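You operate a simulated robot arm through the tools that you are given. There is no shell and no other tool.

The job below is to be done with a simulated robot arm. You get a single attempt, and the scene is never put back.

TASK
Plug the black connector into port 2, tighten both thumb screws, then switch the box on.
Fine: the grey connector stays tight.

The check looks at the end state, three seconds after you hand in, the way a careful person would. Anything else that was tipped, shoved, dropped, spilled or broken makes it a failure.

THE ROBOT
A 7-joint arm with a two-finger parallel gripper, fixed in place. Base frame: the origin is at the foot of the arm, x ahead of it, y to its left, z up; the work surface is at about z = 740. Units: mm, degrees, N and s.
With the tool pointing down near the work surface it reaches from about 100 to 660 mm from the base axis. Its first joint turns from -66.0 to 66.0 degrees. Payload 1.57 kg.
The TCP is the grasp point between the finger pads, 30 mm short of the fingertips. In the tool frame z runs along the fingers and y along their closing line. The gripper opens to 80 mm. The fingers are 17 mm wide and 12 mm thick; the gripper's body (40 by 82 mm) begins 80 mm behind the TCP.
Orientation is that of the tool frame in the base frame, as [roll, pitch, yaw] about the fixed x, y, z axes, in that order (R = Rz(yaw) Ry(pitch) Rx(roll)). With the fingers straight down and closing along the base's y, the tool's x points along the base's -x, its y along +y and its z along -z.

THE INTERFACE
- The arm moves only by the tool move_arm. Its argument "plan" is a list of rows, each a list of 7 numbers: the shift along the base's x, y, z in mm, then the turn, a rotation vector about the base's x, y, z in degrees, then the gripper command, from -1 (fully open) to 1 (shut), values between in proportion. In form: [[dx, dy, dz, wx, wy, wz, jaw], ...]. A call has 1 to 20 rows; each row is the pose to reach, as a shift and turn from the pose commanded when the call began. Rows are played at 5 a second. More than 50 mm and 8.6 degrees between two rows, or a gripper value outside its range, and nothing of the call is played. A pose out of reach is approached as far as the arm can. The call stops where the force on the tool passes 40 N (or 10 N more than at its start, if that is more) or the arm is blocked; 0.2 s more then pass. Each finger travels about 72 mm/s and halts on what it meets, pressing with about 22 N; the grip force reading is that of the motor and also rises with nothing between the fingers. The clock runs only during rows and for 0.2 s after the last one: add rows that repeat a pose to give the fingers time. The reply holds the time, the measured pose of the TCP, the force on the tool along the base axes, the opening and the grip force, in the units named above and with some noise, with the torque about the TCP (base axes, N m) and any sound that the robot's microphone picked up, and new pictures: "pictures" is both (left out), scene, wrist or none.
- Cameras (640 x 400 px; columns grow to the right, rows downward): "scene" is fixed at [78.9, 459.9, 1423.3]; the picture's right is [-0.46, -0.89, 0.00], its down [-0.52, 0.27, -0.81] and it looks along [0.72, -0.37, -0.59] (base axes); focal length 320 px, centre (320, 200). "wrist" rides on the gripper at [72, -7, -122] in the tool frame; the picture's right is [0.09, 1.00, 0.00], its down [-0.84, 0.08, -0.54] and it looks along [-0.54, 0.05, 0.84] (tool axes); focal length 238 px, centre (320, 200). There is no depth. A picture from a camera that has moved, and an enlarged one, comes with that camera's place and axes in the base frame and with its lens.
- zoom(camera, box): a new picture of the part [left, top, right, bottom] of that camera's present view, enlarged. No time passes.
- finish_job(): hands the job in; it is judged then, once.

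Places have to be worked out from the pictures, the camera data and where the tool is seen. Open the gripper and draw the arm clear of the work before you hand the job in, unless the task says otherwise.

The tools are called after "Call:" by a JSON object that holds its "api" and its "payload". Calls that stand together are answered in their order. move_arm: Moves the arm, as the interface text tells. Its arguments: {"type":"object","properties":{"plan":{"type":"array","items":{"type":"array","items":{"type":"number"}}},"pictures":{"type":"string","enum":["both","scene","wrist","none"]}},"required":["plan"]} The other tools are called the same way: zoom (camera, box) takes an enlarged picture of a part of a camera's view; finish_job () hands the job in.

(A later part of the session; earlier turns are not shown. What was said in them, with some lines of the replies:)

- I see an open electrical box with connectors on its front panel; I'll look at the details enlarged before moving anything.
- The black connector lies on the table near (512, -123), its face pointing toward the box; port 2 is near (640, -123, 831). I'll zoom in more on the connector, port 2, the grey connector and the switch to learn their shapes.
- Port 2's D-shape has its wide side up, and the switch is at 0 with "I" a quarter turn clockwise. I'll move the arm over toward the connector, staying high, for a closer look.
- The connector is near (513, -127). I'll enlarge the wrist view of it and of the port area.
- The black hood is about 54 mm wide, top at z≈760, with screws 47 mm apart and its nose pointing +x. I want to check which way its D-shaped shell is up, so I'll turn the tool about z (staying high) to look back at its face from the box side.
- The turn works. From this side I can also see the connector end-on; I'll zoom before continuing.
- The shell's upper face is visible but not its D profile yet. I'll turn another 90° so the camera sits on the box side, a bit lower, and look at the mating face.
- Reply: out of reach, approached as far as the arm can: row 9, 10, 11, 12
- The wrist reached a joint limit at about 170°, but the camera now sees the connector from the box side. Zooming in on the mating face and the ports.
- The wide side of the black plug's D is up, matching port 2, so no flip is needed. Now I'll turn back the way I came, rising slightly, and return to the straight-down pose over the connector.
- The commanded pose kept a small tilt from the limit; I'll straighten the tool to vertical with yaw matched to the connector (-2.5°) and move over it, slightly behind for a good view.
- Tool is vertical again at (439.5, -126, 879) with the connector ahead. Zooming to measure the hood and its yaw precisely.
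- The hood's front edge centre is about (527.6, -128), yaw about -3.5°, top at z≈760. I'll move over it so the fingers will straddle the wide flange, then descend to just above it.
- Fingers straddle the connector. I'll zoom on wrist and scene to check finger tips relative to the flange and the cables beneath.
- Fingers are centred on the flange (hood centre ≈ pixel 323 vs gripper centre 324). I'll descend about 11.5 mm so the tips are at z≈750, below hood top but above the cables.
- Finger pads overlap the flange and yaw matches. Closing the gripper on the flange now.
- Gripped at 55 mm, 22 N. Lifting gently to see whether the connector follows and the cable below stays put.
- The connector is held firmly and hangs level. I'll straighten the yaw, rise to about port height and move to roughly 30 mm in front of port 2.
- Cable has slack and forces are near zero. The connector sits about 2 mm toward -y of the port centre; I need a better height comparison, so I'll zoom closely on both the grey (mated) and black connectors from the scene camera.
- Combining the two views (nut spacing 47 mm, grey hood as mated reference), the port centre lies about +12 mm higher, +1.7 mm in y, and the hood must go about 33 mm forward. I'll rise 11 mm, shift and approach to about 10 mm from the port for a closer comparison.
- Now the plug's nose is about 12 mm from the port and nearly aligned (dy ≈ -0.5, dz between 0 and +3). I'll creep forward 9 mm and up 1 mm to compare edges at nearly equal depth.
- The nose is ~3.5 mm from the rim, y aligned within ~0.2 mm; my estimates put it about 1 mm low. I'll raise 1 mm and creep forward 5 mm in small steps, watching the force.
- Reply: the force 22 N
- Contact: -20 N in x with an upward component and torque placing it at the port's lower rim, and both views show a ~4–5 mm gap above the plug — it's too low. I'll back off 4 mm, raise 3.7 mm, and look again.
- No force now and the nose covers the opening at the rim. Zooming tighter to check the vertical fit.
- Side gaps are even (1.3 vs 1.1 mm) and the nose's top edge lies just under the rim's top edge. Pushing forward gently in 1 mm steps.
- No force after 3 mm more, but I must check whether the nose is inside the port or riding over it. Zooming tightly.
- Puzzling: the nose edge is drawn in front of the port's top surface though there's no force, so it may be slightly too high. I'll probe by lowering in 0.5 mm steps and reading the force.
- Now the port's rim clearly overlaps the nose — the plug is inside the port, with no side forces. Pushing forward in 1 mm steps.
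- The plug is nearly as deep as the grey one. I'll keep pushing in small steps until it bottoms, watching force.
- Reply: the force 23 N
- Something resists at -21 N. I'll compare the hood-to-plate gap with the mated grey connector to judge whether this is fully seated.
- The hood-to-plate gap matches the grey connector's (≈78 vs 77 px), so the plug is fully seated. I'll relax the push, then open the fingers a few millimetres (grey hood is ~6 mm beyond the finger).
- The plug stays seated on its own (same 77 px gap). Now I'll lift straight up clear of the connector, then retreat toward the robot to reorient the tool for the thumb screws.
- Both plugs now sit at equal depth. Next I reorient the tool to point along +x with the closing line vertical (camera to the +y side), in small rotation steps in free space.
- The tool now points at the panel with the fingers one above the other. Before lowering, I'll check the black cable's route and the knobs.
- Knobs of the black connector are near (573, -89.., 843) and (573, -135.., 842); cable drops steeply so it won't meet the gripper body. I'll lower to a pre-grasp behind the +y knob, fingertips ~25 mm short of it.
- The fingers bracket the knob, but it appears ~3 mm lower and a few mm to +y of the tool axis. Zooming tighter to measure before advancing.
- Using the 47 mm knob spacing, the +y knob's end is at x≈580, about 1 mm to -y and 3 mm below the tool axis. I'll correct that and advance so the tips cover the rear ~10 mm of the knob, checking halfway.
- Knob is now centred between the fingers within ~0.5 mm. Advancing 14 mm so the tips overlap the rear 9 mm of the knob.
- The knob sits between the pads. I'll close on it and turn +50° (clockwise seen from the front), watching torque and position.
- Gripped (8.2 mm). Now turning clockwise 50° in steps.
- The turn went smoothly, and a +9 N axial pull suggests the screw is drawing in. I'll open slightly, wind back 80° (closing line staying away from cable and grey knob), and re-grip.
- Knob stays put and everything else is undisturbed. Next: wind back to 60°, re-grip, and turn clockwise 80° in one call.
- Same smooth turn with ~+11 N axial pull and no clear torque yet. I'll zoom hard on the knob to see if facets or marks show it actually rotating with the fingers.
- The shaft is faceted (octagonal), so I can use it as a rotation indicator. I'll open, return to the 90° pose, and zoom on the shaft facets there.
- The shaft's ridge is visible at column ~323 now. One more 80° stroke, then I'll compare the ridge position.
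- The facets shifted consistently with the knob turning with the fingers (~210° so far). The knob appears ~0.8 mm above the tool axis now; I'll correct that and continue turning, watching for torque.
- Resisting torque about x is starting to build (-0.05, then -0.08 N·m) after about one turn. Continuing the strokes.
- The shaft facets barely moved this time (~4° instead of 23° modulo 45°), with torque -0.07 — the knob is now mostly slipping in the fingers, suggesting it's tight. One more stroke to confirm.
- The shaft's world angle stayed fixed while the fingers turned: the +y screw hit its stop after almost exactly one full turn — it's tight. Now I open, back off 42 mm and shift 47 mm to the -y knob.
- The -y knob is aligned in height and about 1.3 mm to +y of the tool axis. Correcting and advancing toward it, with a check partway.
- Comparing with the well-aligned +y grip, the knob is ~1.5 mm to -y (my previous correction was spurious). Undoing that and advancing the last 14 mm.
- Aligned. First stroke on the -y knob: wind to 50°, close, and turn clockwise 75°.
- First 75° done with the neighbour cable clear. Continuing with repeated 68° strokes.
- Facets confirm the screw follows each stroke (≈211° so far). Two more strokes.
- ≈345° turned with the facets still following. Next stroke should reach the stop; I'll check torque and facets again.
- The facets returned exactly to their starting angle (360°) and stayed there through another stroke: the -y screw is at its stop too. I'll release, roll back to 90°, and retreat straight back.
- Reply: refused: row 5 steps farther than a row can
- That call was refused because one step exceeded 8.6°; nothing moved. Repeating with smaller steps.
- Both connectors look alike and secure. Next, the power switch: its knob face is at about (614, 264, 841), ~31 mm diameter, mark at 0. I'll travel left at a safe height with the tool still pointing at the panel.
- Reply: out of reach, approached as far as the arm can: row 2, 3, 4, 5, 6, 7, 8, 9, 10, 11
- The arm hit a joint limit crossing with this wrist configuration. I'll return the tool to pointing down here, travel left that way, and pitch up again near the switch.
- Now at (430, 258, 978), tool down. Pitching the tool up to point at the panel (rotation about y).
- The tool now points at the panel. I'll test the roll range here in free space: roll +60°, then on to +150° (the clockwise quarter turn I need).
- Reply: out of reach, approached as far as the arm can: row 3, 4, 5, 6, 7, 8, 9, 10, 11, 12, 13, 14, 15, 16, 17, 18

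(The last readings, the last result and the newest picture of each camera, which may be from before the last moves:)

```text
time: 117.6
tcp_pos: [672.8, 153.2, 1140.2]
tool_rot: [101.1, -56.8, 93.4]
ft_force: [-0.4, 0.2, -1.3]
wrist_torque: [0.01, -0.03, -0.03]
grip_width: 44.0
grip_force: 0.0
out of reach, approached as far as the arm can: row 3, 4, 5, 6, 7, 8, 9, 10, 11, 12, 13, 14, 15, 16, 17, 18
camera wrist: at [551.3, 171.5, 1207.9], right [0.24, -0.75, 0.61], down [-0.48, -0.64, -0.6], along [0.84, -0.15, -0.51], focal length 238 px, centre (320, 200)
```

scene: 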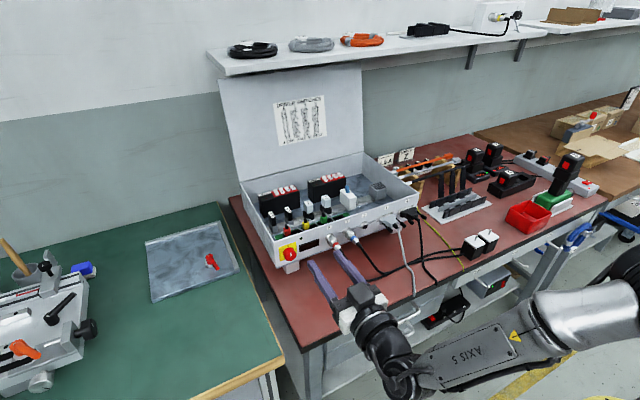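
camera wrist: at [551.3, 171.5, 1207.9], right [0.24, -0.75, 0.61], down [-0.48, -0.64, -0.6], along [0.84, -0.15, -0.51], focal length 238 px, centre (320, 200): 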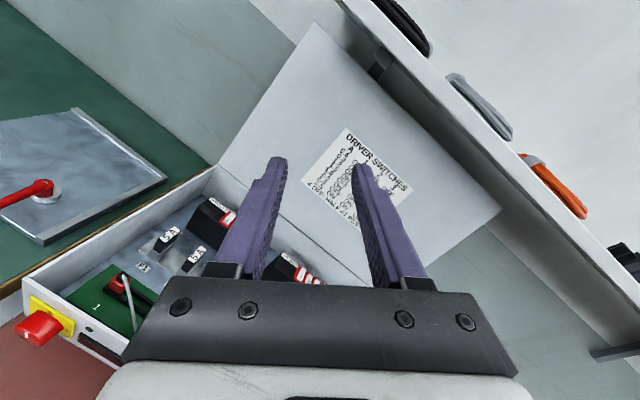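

The roll in that direction hits a joint limit and the arm drifted up over the box (no contact, forces ~0). I'll roll back in the opposite sense here, up high, before returning.

Call:
{"api": "move_arm", "payload": {"plan": [[0, 0, 0, -7.98, -1.03, 0.17, -0.1], [0, 0, 0, -15.96, -2.06, 0.34, -0.1], [0, 0, 0, -23.9, -3.08, 0.52, -0.1], [0, 0, 0, -31.9, -4.11, 0.69, -0.1]], "pictures": "scene"}}

```text
time: 118.6
tcp_pos: [668.9, 152.0, 1138.8]
tool_rot: [99.1, -24.5, 95.5]
ft_force: [0.9, 0.6, 0.3]
wrist_torque: [0.0, -0.02, 0.02]
grip_width: 44.1
grip_force: 0.0
```

scene: 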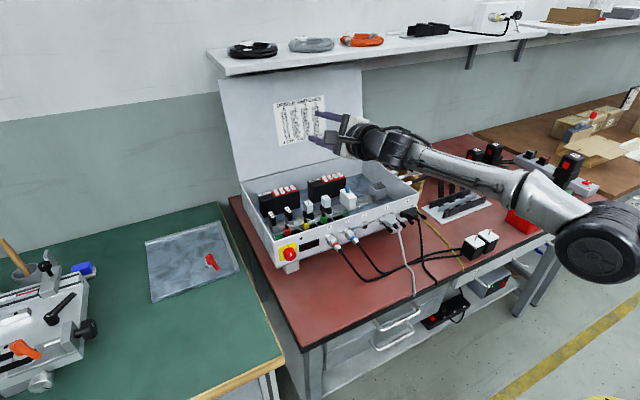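

That works. Continuing the roll-back while drawing back toward the robot.

Call:
{"api": "move_arm", "payload": {"plan": [[-7, 3, -3, -7.98, -1.03, 0.17, -0.1], [-14, 6, -6, -15.96, -2.06, 0.34, -0.1], [-21, 9, -9, -23.9, -3.08, 0.52, -0.1], [-28, 12, -12, -31.9, -4.11, 0.69, -0.1], [-35, 15, -15, -39.9, -5.14, 0.86, -0.1], [-42, 18, -18, -47.9, -6.17, 1.03, -0.1], [-49, 21, -21, -55.9, -7.2, 1.2, -0.1], [-56, 24, -24, -63.8, -8.2, 1.38, -0.1], [-63, 27, -27, -71.8, -9.25, 1.55, -0.1], [-70, 30, -30, -79.8, -10.3, 1.72, -0.1]], "pictures": "scene"}}

```text
time: 120.8
tcp_pos: [596.7, 182.8, 1108.6]
tool_rot: [97.7, 56.2, 97.0]
ft_force: [-0.8, 0.0, 0.7]
wrist_torque: [0.01, -0.05, 0.04]
grip_width: 44.2
grip_force: 0.1
out of reach, approached as far as the arm can: row 1, 2, 3, 4, 5, 6, 7
```

scene: 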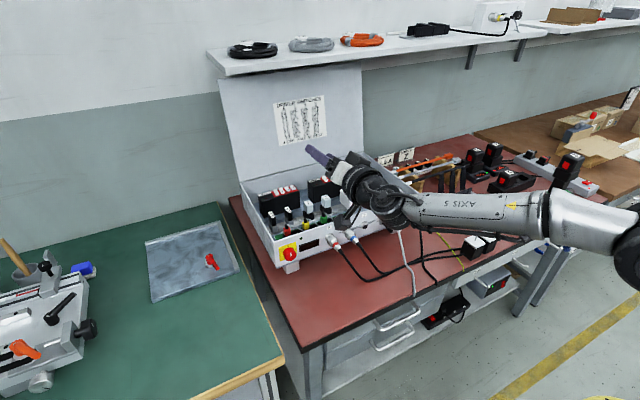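

Back in a reachable pose (roll ≈ 34°). Finishing the roll to 0° and moving toward the switch at height, then I'll roll the other way (negative), which should have range.

Call:
{"api": "move_arm", "payload": {"plan": [[-10, 8, -12, -7.98, -1.03, 0.17, -0.1], [-20, 16, -24, -15.96, -2.06, 0.34, -0.1], [-30, 24, -36, -23.9, -3.08, 0.52, -0.1], [-40, 32, -48, -31.9, -4.11, 0.69, -0.1], [-50, 40, -60, -33.9, -4.3, 0.72, -0.1], [-60, 50, -80, -33.9, -4.3, 0.72, -0.1], [-70, 60, -100, -33.9, -4.3, 0.72, -0.1], [-80, 75, -120, -33.9, -4.3, 0.72, -0.1], [-80, 75, -120, -33.9, -4.3, 0.72, -0.1]], "pictures": "scene"}}

```text
time: 122.8
tcp_pos: [517.7, 256.9, 987.3]
tool_rot: [-148.0, 89.8, -148.0]
ft_force: [0.9, -0.7, 0.4]
wrist_torque: [0.02, 0.01, 0.0]
grip_width: 43.9
grip_force: 0.1
```

scene: 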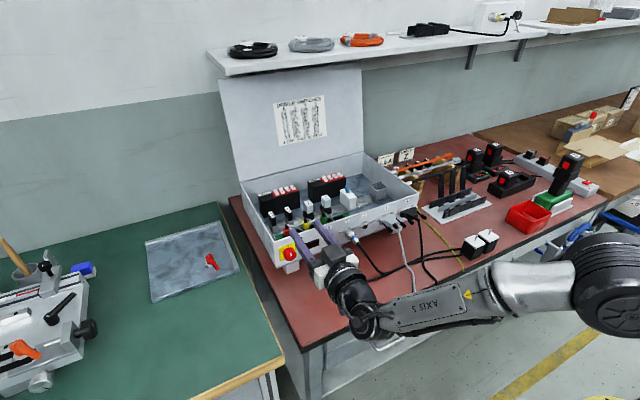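

Good: tool points at the panel at roll 0. Now rolling negative in stages, checking reach.

Call:
{"api": "move_arm", "payload": {"plan": [[0, 0, 0, -8.5, 0, 0, -0.1], [0, 0, 0, -17, 0, 0, -0.1], [0, 0, 0, -25.5, 0, 0, -0.1], [0, 0, 0, -34, 0, 0, -0.1], [0, 0, 0, -42.5, 0, 0, -0.1], [0, 0, 0, -51, 0, 0, -0.1], [0, 0, 0, -60, 0, 0, -0.1]], "pictures": "none"}}

```text
refused: row 7 steps farther than a row can; nothing moved
```

The last step was 9°; repeating with 8.5° steps.

Call:
{"api": "move_arm", "payload": {"plan": [[0, 0, 0, -8.5, 0, 0, -0.1], [0, 0, 0, -17, 0, 0, -0.1], [0, 0, 0, -25.5, 0, 0, -0.1], [0, 0, 0, -34, 0, 0, -0.1], [0, 0, 0, -42.5, 0, 0, -0.1], [0, 0, 0, -51, 0, 0, -0.1], [0, 0, 0, -59.5, 0, 0, -0.1], [0, 0, 0, -60, 0, 0, -0.1]], "pictures": "none"}}

Call:
{"api": "move_arm", "payload": {"plan": [[0, 0, 0, -8.5, 0, 0, -0.1], [0, 0, 0, -17, 0, 0, -0.1], [0, 0, 0, -25.5, 0, 0, -0.1], [0, 0, 0, -30, 0, 0, -0.1]], "pictures": "wrist"}}

```text
time: 124.6
tcp_pos: [516.8, 257.4, 988.0]
tool_rot: [-90.2, 29.8, -90.1]
ft_force: [0.0, -0.5, 0.6]
wrist_torque: [0.01, 0.01, 0.01]
grip_width: 43.8
grip_force: 0.1
```

```text
time: 125.6
tcp_pos: [517.3, 257.6, 986.4]
tool_rot: [-90.2, -0.2, -90.1]
ft_force: [-0.4, 0.3, -0.9]
wrist_torque: [0.02, -0.01, -0.01]
grip_width: 44.1
grip_force: 0.0
camera wrist: at [396.4, 185.6, 992.7], right [0.0, -0.1, -1.0], down [-0.54, 0.84, -0.08], along [0.84, 0.54, -0.05], focal length 238 px, centre (320, 200)
```

wrist: 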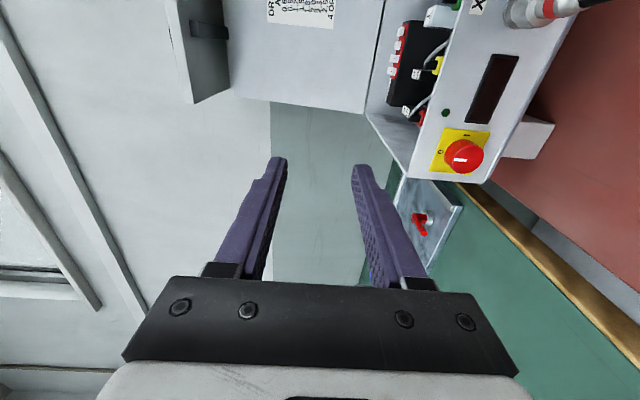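

Roll -90° works, switch in view at about (614, 263, 843). Continuing to -150°, the planned start of the quarter turn.

Call:
{"api": "move_arm", "payload": {"plan": [[0, 0, 0, -8, 0, 0, -0.1], [0, 0, 0, -16, 0, 0, -0.1], [0, 0, 0, -24, 0, 0, -0.1], [0, 0, 0, -32, 0, 0, -0.1], [0, 0, 0, -40, 0, 0, -0.1], [0, 0, 0, -48, 0, 0, -0.1], [0, 0, 0, -50, 0, 0, -0.1]], "pictures": "wrist"}}

Call:
{"api": "zoom", "payload": {"camera": "wrist", "box": [380, 60, 540, 180]}}

```text
time: 127.2
tcp_pos: [517.3, 257.7, 987.1]
tool_rot: [-89.9, -50.2, -90.2]
ft_force: [0.5, -0.1, 0.0]
wrist_torque: [0.0, 0.01, -0.02]
grip_width: 44.0
grip_force: 0.0
camera wrist: at [396.4, 216.6, 1044.9], right [0.0, -0.82, -0.57], down [-0.54, 0.48, -0.69], along [0.84, 0.31, -0.45], focal length 238 px, centre (320, 200)
```

wrist: 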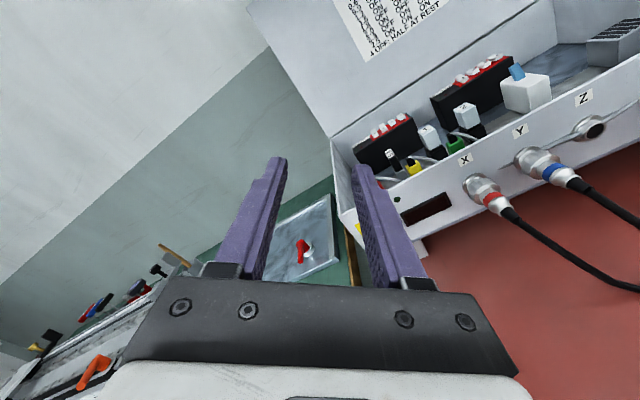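

```text
3.33 times, centred on (460, 120) of wrist
camera zoom: at [396.4, 216.6, 1044.9], right [0.0, -0.82, -0.57], down [-0.54, 0.48, -0.69], along [0.84, 0.31, -0.45], focal length 794 px, centre (-147, 467)
```

zoom: 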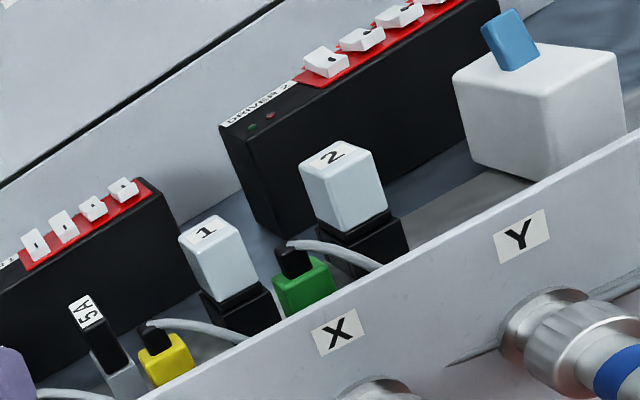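

Roll -140° is reachable. Now lowering in front of the switch with fingers open 50 mm, staying ~35 mm short of the knob.

Call:
{"api": "move_arm", "payload": {"plan": [[0, 2, -25, 0, 0, 0, -0.25], [0, 4, -50, 0, 0, 0, -0.25], [0, 6, -75, 0, 0, 0, -0.25], [0, 6, -100, 0, 0, 0, -0.25], [5, 6, -125, 0, 0, 0, -0.25], [15, 6, -145, 0, 0, 0, -0.25], [30, 6, -145, 0, 0, 0, -0.25], [30, 6, -145, 0, 0, 0, -0.25]], "pictures": "both"}}

Call:
{"api": "zoom", "payload": {"camera": "wrist", "box": [240, 100, 400, 220]}}

Call:
{"api": "zoom", "payload": {"camera": "scene", "box": [260, 220, 356, 280]}}

```text
time: 129.0
tcp_pos: [545.9, 264.4, 842.6]
tool_rot: [-89.9, -50.0, -90.2]
ft_force: [1.1, 0.9, 0.6]
wrist_torque: [-0.06, 0.02, 0.0]
grip_width: 50.0
grip_force: 0.1
camera wrist: at [426.5, 222.8, 900.1], right [0.0, -0.82, -0.57], down [-0.54, 0.48, -0.69], along [0.84, 0.31, -0.44], focal length 238 px, centre (320, 200)
```

scene: 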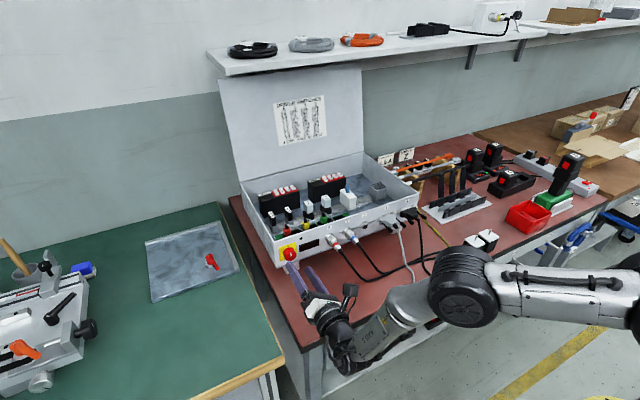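
wrist: 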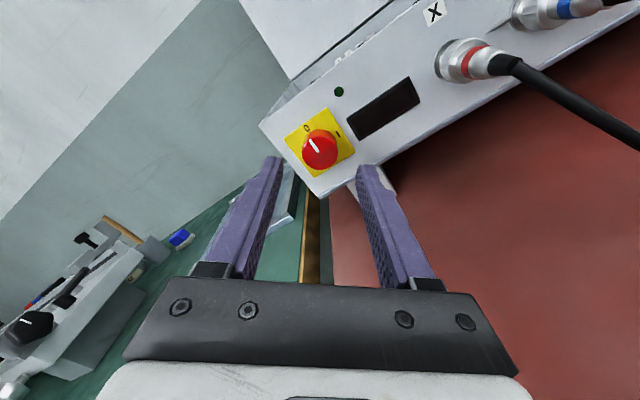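

```text
3.33 times, centred on (320, 160) of wrist
camera zoom: at [426.5, 222.8, 900.1], right [0.0, -0.82, -0.57], down [-0.54, 0.48, -0.69], along [0.84, 0.31, -0.44], focal length 794 px, centre (320, 333)
```

zoom: 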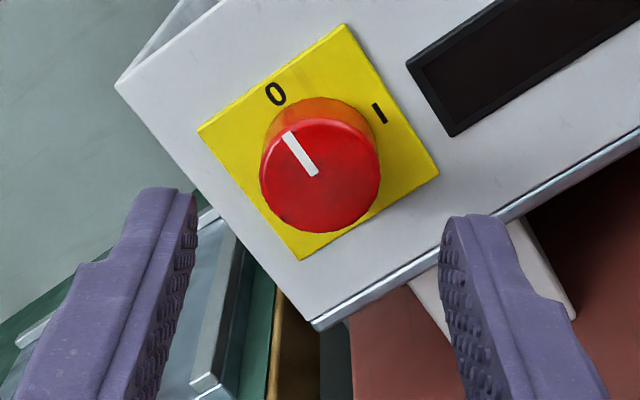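

```text
6.67 times, centred on (308, 250) of scene
camera zoom: at [78.9, 459.9, 1423.3], right [-0.46, -0.89, 0.0], down [-0.52, 0.27, -0.81], along [0.72, -0.37, -0.59], focal length 2131 px, centre (400, -133)
```

zoom: 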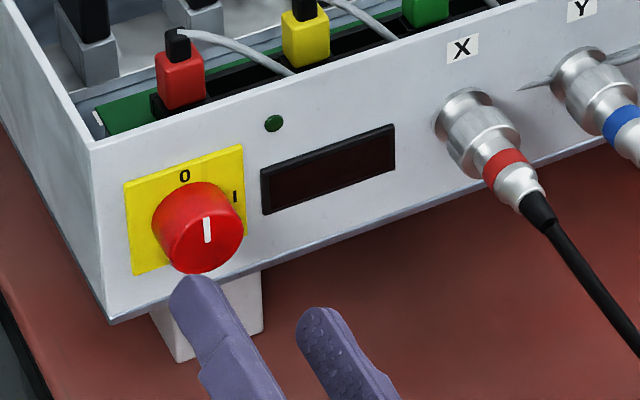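

Clear view of the switch: mark at 0, "I" a quarter turn clockwise. The knob centre is ~2 mm toward +y and ~2 mm lower than the tool axis; I'll apply that and advance until the tips are just short of the knob face, then re-measure.

Call:
{"api": "move_arm", "payload": {"plan": [[10, 1, -1, 0, 0, 0, -0.25], [20, 2, -1.8, 0, 0, 0, -0.25], [30, 2, -1.8, 0, 0, 0, -0.25], [30, 2, -1.8, 0, 0, 0, -0.25]], "pictures": "none"}}

Call:
{"api": "zoom", "payload": {"camera": "wrist", "box": [240, 100, 400, 220]}}

Call:
{"api": "zoom", "payload": {"camera": "scene", "box": [270, 235, 318, 265]}}

```text
time: 130.0
tcp_pos: [576.1, 264.3, 840.1]
tool_rot: [-89.8, -50.1, -90.2]
ft_force: [0.2, 0.4, 0.0]
wrist_torque: [0.0, 0.01, 0.0]
grip_width: 50.0
grip_force: 0.1
```

```text
3.33 times, centred on (320, 160) of wrist
camera zoom: at [456.4, 224.5, 898.0], right [0.0, -0.82, -0.57], down [-0.54, 0.48, -0.69], along [0.84, 0.31, -0.45], focal length 794 px, centre (320, 333)
```

zoom: 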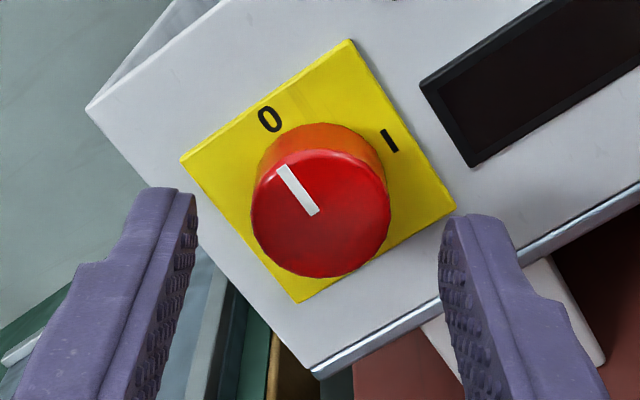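

```text
13.33 times, centred on (294, 250) of scene
camera zoom: at [78.9, 459.9, 1423.3], right [-0.46, -0.89, 0.0], down [-0.52, 0.27, -0.81], along [0.72, -0.37, -0.59], focal length 4262 px, centre (667, -467)
```

zoom: 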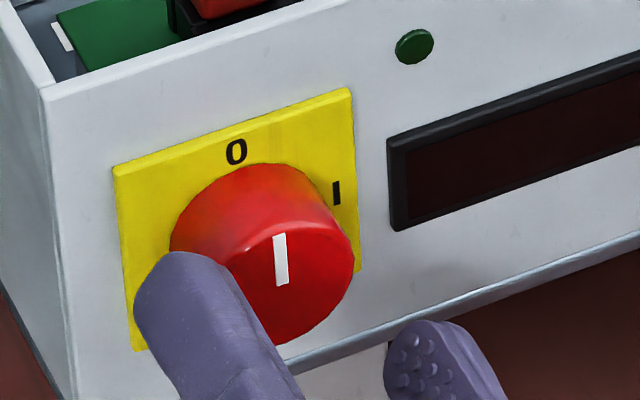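

The knob is centred on the tool axis within ~1 mm. Advancing 16 mm so the pads overlap the knob's rim, still short of the yellow plate.

Call:
{"api": "move_arm", "payload": {"plan": [[6, 0, 0, 0, 0, 0, -0.25], [12, 0, 0, 0, 0, 0, -0.25], [16, 0, 0, 0, 0, 0, -0.25], [16, 0, 0, 0, 0, 0, -0.25]], "pictures": "none"}}

Call:
{"api": "zoom", "payload": {"camera": "wrist", "box": [240, 110, 400, 230]}}

Call:
{"api": "zoom", "payload": {"camera": "scene", "box": [270, 235, 318, 265]}}

```text
time: 131.0
tcp_pos: [593.2, 265.2, 840.5]
tool_rot: [-90.1, -50.2, -90.2]
ft_force: [0.4, 0.4, -0.3]
wrist_torque: [0.03, 0.0, -0.02]
grip_width: 49.9
grip_force: 0.0
```

```text
3.33 times, centred on (320, 170) of wrist
camera zoom: at [472.2, 224.6, 898.0], right [0.0, -0.82, -0.57], down [-0.54, 0.48, -0.69], along [0.84, 0.31, -0.45], focal length 794 px, centre (320, 300)
```

zoom: 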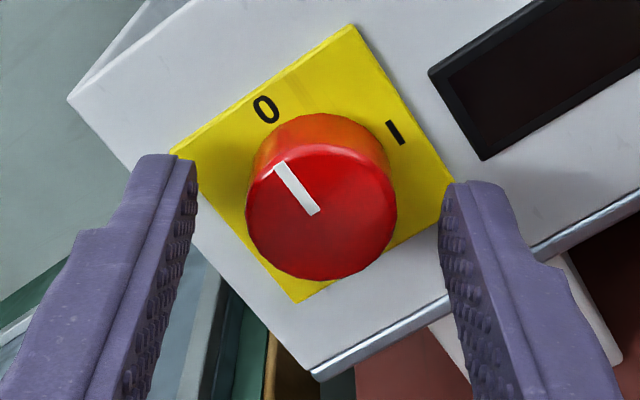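

```text
13.33 times, centred on (294, 250) of scene
camera zoom: at [78.9, 459.9, 1423.3], right [-0.46, -0.89, 0.0], down [-0.52, 0.27, -0.81], along [0.72, -0.37, -0.59], focal length 4262 px, centre (667, -467)
```

zoom: 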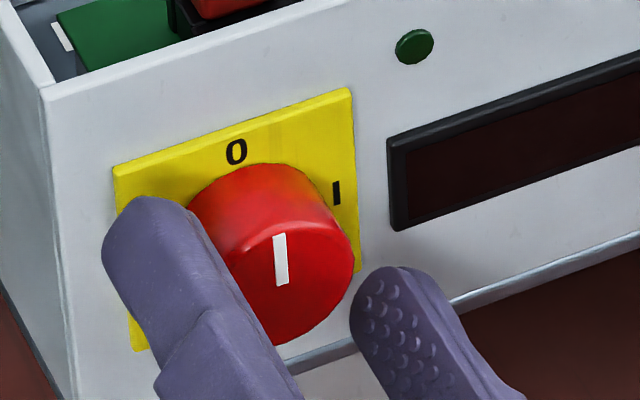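

Knob face overlaps the pads by ~8 mm and is centred. I'll go 3 mm deeper and close on it.

Call:
{"api": "move_arm", "payload": {"plan": [[3, 0, 0, 0, 0, 0, -0.25], [3, 0, 0, 0, 0, 0, 0.1], [3, 0, 0, 0, 0, 0, 1], [3, 0, 0, 0, 0, 0, 1], [3, 0, 0, 0, 0, 0, 1]], "pictures": "none"}}

Call:
{"api": "zoom", "payload": {"camera": "wrist", "box": [240, 110, 400, 230]}}

Call:
{"api": "zoom", "payload": {"camera": "scene", "box": [270, 235, 318, 265]}}

```text
time: 132.2
tcp_pos: [596.2, 264.1, 839.4]
tool_rot: [-90.0, -50.0, -90.2]
ft_force: [3.3, -1.7, -1.8]
wrist_torque: [-0.02, -0.03, -0.01]
grip_width: 30.0
grip_force: 39.4
```

```text
3.33 times, centred on (320, 170) of wrist
camera zoom: at [475.4, 224.4, 897.9], right [0.0, -0.82, -0.57], down [-0.54, 0.48, -0.69], along [0.84, 0.31, -0.45], focal length 794 px, centre (320, 300)
```

zoom: 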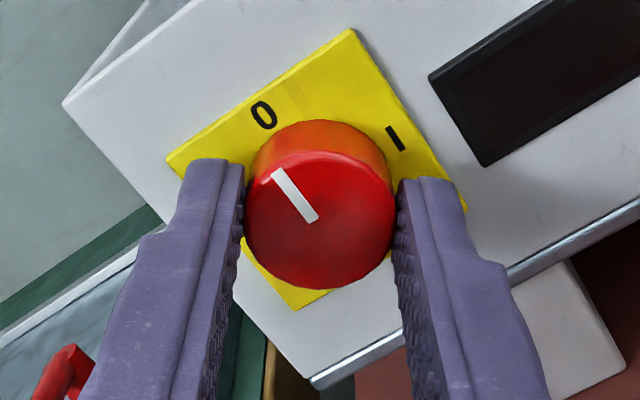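

```text
13.33 times, centred on (294, 250) of scene
camera zoom: at [79.0, 459.8, 1423.3], right [-0.46, -0.89, 0.0], down [-0.52, 0.27, -0.81], along [0.72, -0.37, -0.59], focal length 4262 px, centre (667, -467)
```

zoom: 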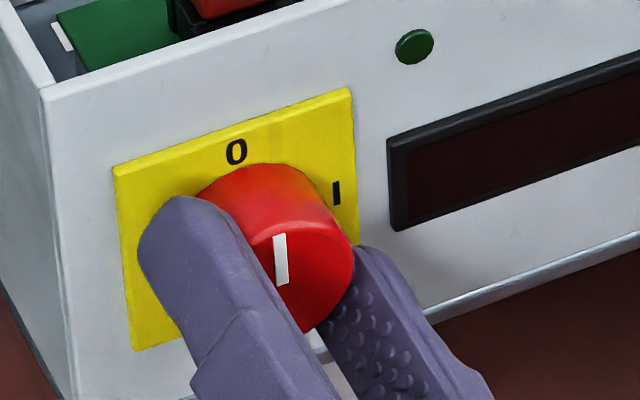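

Gripped squarely (30 mm, low side forces). Turning clockwise 45° first, then checking.

Call:
{"api": "move_arm", "payload": {"plan": [[0, 0, 0, 7.5, 0, 0, 1], [0, 0, 0, 15, 0, 0, 1], [0, 0, 0, 22.5, 0, 0, 1], [0, 0, 0, 30, 0, 0, 1], [0, 0, 0, 37.5, 0, 0, 1], [0, 0, 0, 45, 0, 0, 1]], "pictures": "none"}}

Call:
{"api": "zoom", "payload": {"camera": "scene", "box": [270, 235, 318, 265]}}

Call:
{"api": "zoom", "payload": {"camera": "wrist", "box": [240, 110, 400, 230]}}

```text
time: 133.6
tcp_pos: [596.1, 264.5, 840.1]
tool_rot: [-90.0, -4.8, -90.1]
ft_force: [10.5, -3.4, -6.0]
wrist_torque: [0.02, 0.03, 0.92]
grip_width: 30.2
grip_force: 39.7
```

```text
13.33 times, centred on (294, 250) of scene
camera zoom: at [79.2, 459.8, 1423.3], right [-0.46, -0.89, 0.0], down [-0.52, 0.27, -0.81], along [0.72, -0.37, -0.59], focal length 4262 px, centre (667, -467)
```

zoom: 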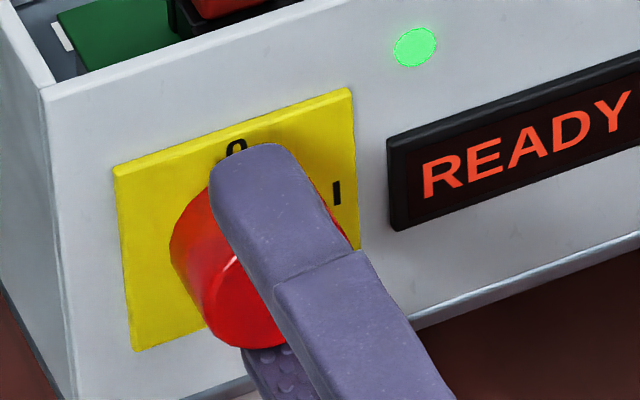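

```text
3.33 times, centred on (320, 170) of wrist
camera zoom: at [475.4, 194.2, 851.5], right [0.0, -0.18, -0.98], down [-0.54, 0.83, -0.15], along [0.84, 0.53, -0.1], focal length 794 px, centre (320, 300)
```

zoom: 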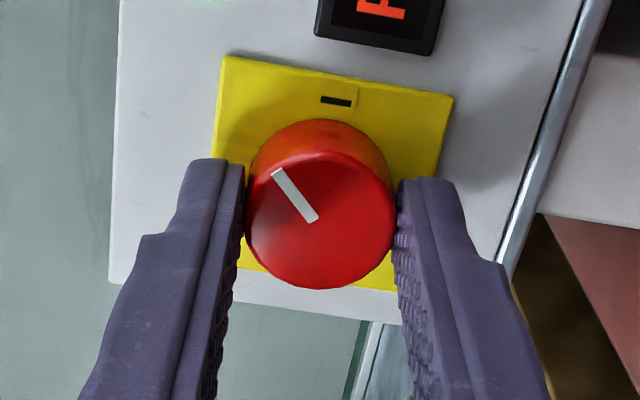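

The green lamp is lit and the display reads "READY". I'll finish the turn to bring the mark fully to "I".

Call:
{"api": "move_arm", "payload": {"plan": [[0, 0, 0, 7.5, 0, 0, 1], [0, 0, 0, 15, 0, 0, 1], [0, 0, 0, 22.5, 0, 0, 1], [0, 0, 0, 30, 0, 0, 1], [0, 0, 0, 37.5, 0, 0, 1], [0, 0, 0, 45, 0, 0, 1]], "pictures": "none"}}

Call:
{"api": "zoom", "payload": {"camera": "wrist", "box": [240, 110, 400, 230]}}

Call:
{"api": "zoom", "payload": {"camera": "scene", "box": [270, 235, 318, 265]}}

```text
time: 135.0
tcp_pos: [596.1, 265.5, 840.4]
tool_rot: [-90.3, 40.0, -90.4]
ft_force: [12.2, -1.4, -9.2]
wrist_torque: [-0.32, 0.13, -0.13]
grip_width: 30.1
grip_force: 39.5
```

```text
3.33 times, centred on (320, 170) of wrist
camera zoom: at [475.3, 205.8, 797.6], right [0.0, 0.57, -0.82], down [-0.54, 0.69, 0.48], along [0.84, 0.44, 0.31], focal length 794 px, centre (320, 300)
```

zoom: 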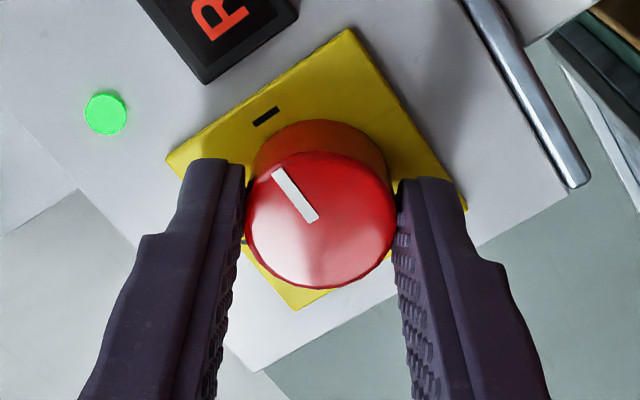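

```text
13.33 times, centred on (294, 250) of scene
camera zoom: at [79.4, 459.9, 1423.3], right [-0.46, -0.89, 0.0], down [-0.52, 0.27, -0.81], along [0.72, -0.37, -0.59], focal length 4262 px, centre (667, -467)
```

zoom: 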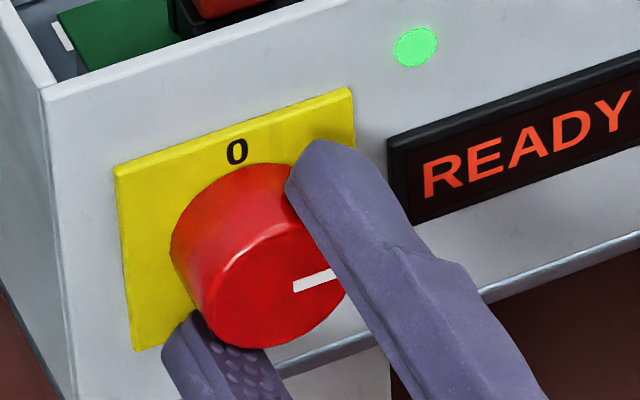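

The mark now points at "I" against its stop, display READY. Opening the fingers and backing straight out.

Call:
{"api": "move_arm", "payload": {"plan": [[0, 0, 0, 0, 0, 0, 0], [0, 0, 0, 0, 0, 0, -0.25], [0, 0, 0, 0, 0, 0, -0.25], [-10, 0, 0, 0, 0, 0, -0.25], [-30, 0, 0, 0, 0, 0, -0.25], [-60, 0, 0, 0, 0, 0, -0.25], [-80, 0, 15, 0, 0, 0, -0.25], [-90, 0, 45, 0, 0, 0, -0.25], [-90, 0, 85, 0, 0, 0, -0.25], [-90, 0, 125, 0, 0, 0, -0.25], [-90, 0, 145, 0, 0, 0, -0.25]], "pictures": "both"}}

Call:
{"api": "zoom", "payload": {"camera": "scene", "box": [256, 190, 416, 290]}}

Call:
{"api": "zoom", "payload": {"camera": "scene", "box": [378, 194, 442, 234]}}

```text
time: 137.4
tcp_pos: [506.3, 265.6, 986.4]
tool_rot: [-90.2, 40.0, -90.4]
ft_force: [1.0, 0.2, -1.1]
wrist_torque: [0.01, -0.02, 0.0]
grip_width: 50.0
grip_force: 0.0
camera wrist: at [385.3, 206.3, 944.0], right [0.0, 0.57, -0.82], down [-0.54, 0.69, 0.48], along [0.84, 0.45, 0.31], focal length 238 px, centre (320, 200)
```

scene: 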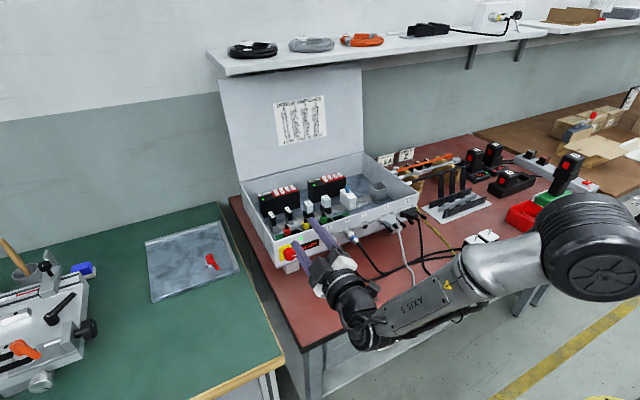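
wrist: 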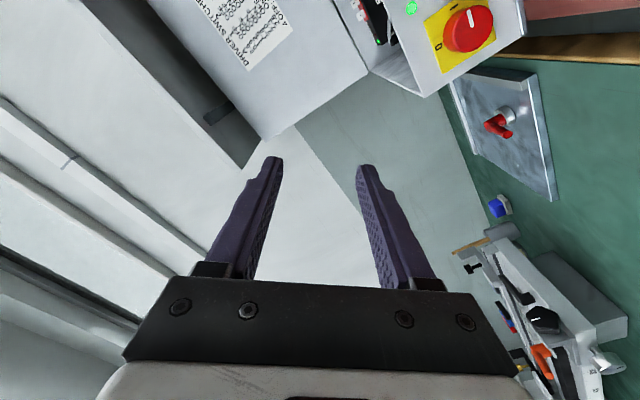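

```text
4.00 times, centred on (336, 240) of scene
camera zoom: at [78.9, 459.9, 1423.3], right [-0.46, -0.89, 0.0], down [-0.52, 0.27, -0.81], along [0.72, -0.37, -0.59], focal length 1279 px, centre (256, 40)
```

zoom: 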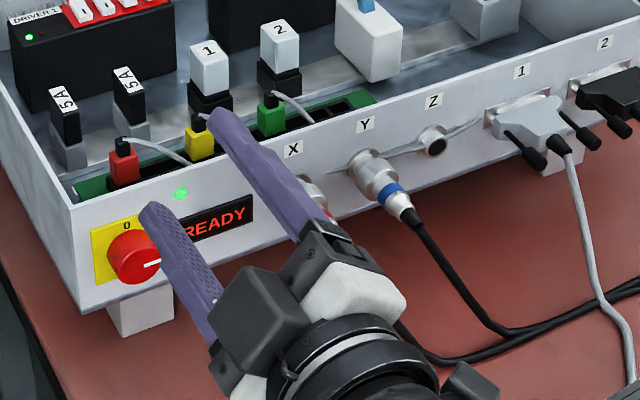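

```text
10.00 times, centred on (410, 214) of scene
camera zoom: at [78.9, 459.9, 1423.3], right [-0.46, -0.89, 0.0], down [-0.52, 0.27, -0.81], along [0.72, -0.37, -0.59], focal length 3197 px, centre (-580, 60)
```

zoom: 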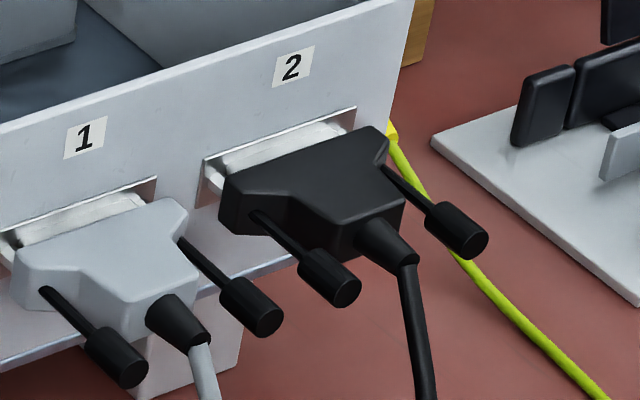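

Everything looks right: READY display, lamp green, both connectors seated. I'll open fully and draw the arm back further, then do a last look.

Call:
{"api": "move_arm", "payload": {"plan": [[-20, 0, 5, 0, 0, 0, -0.6], [-40, 0, 10, 0, 0, 0, -1], [-60, 0, 15, 0, 0, 0, -1], [-75, 0, 20, 0, 0, 0, -1], [-75, 0, 20, 0, 0, 0, -1]], "pictures": "both"}}

Call:
{"api": "zoom", "payload": {"camera": "scene", "box": [256, 190, 416, 290]}}

Call:
{"api": "zoom", "payload": {"camera": "scene", "box": [380, 130, 620, 300]}}

```text
time: 138.6
tcp_pos: [431.6, 264.4, 1004.4]
tool_rot: [-90.2, 39.8, -90.0]
ft_force: [-0.2, -0.4, -0.5]
wrist_torque: [0.01, 0.0, 0.04]
grip_width: 80.1
grip_force: 0.0
camera wrist: at [310.2, 205.9, 963.0], right [0.0, 0.57, -0.82], down [-0.54, 0.69, 0.48], along [0.84, 0.45, 0.31], focal length 238 px, centre (320, 200)
```

scene: 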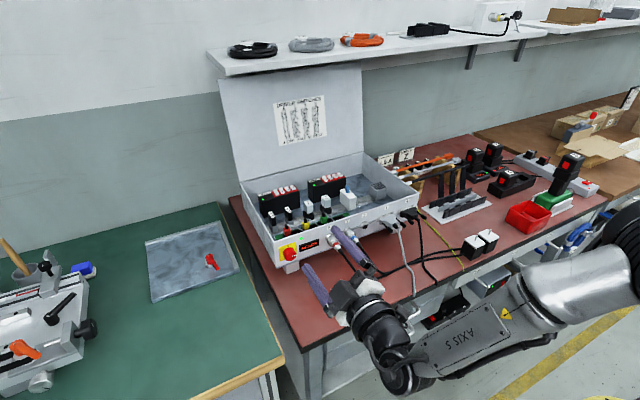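
wrist: 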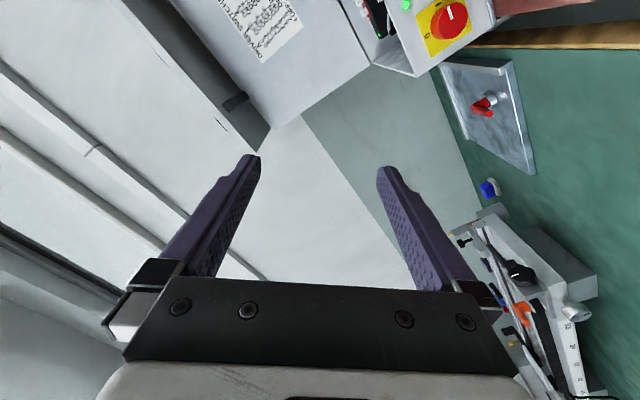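

```text
4.00 times, centred on (336, 240) of scene
camera zoom: at [78.9, 459.9, 1423.3], right [-0.46, -0.89, 0.0], down [-0.52, 0.27, -0.81], along [0.72, -0.37, -0.59], focal length 1279 px, centre (256, 40)
```

zoom: 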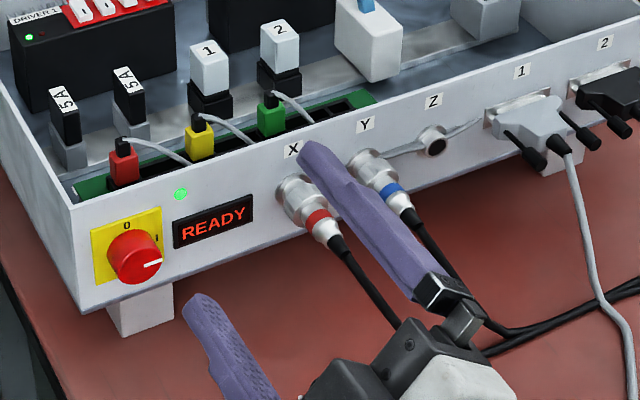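

```text
2.35 times, centred on (500, 215) of scene
camera zoom: at [78.9, 459.9, 1423.3], right [-0.46, -0.89, 0.0], down [-0.52, 0.27, -0.81], along [0.72, -0.37, -0.59], focal length 752 px, centre (-104, 165)
```

zoom: 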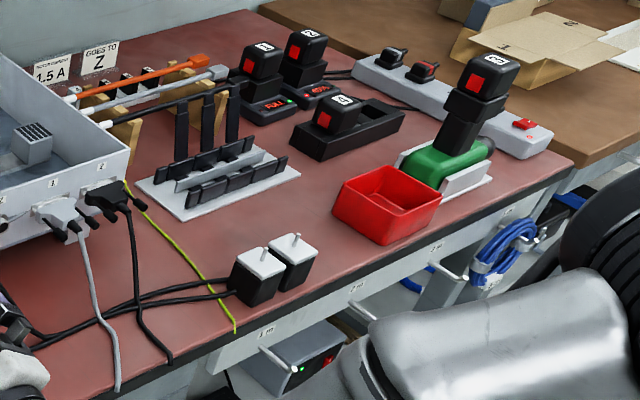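

The connector is in port 2, and both its screws are turned to their stops. The switch is at I, the lamp is green and the display reads READY. The grey connector and the other items look untouched, the gripper is open and the arm is clear, so I'm handing in.

Call:
{"api": "finish_job", "payload": {}}

```text
The job is handed in.
```

I finished the job and handed it in. The black connector is in port 2, both thumb screws are tight, and the box is switched on.

- **Connector:** it sits at the same depth as the grey one in port 1 and stayed in place when I let go of it.
- **Thumb screws:** each one stopped after one full turn and would not go further with the grip I had. I judged this from the shaft facets no longer turning with the fingers. Only the left-hand screw also showed clear resistance in the torque reading.
- **Switch:** the mark points at I, the green lamp is lit and the display reads READY.
- **Everything else:** I did not touch the grey connector or its screws. In the last pictures nothing else looks moved or tipped.

At one point the arm hit a joint limit and drifted up over the box. The force readings stayed near zero, so it touched nothing. The gripper is open and the arm is drawn back.
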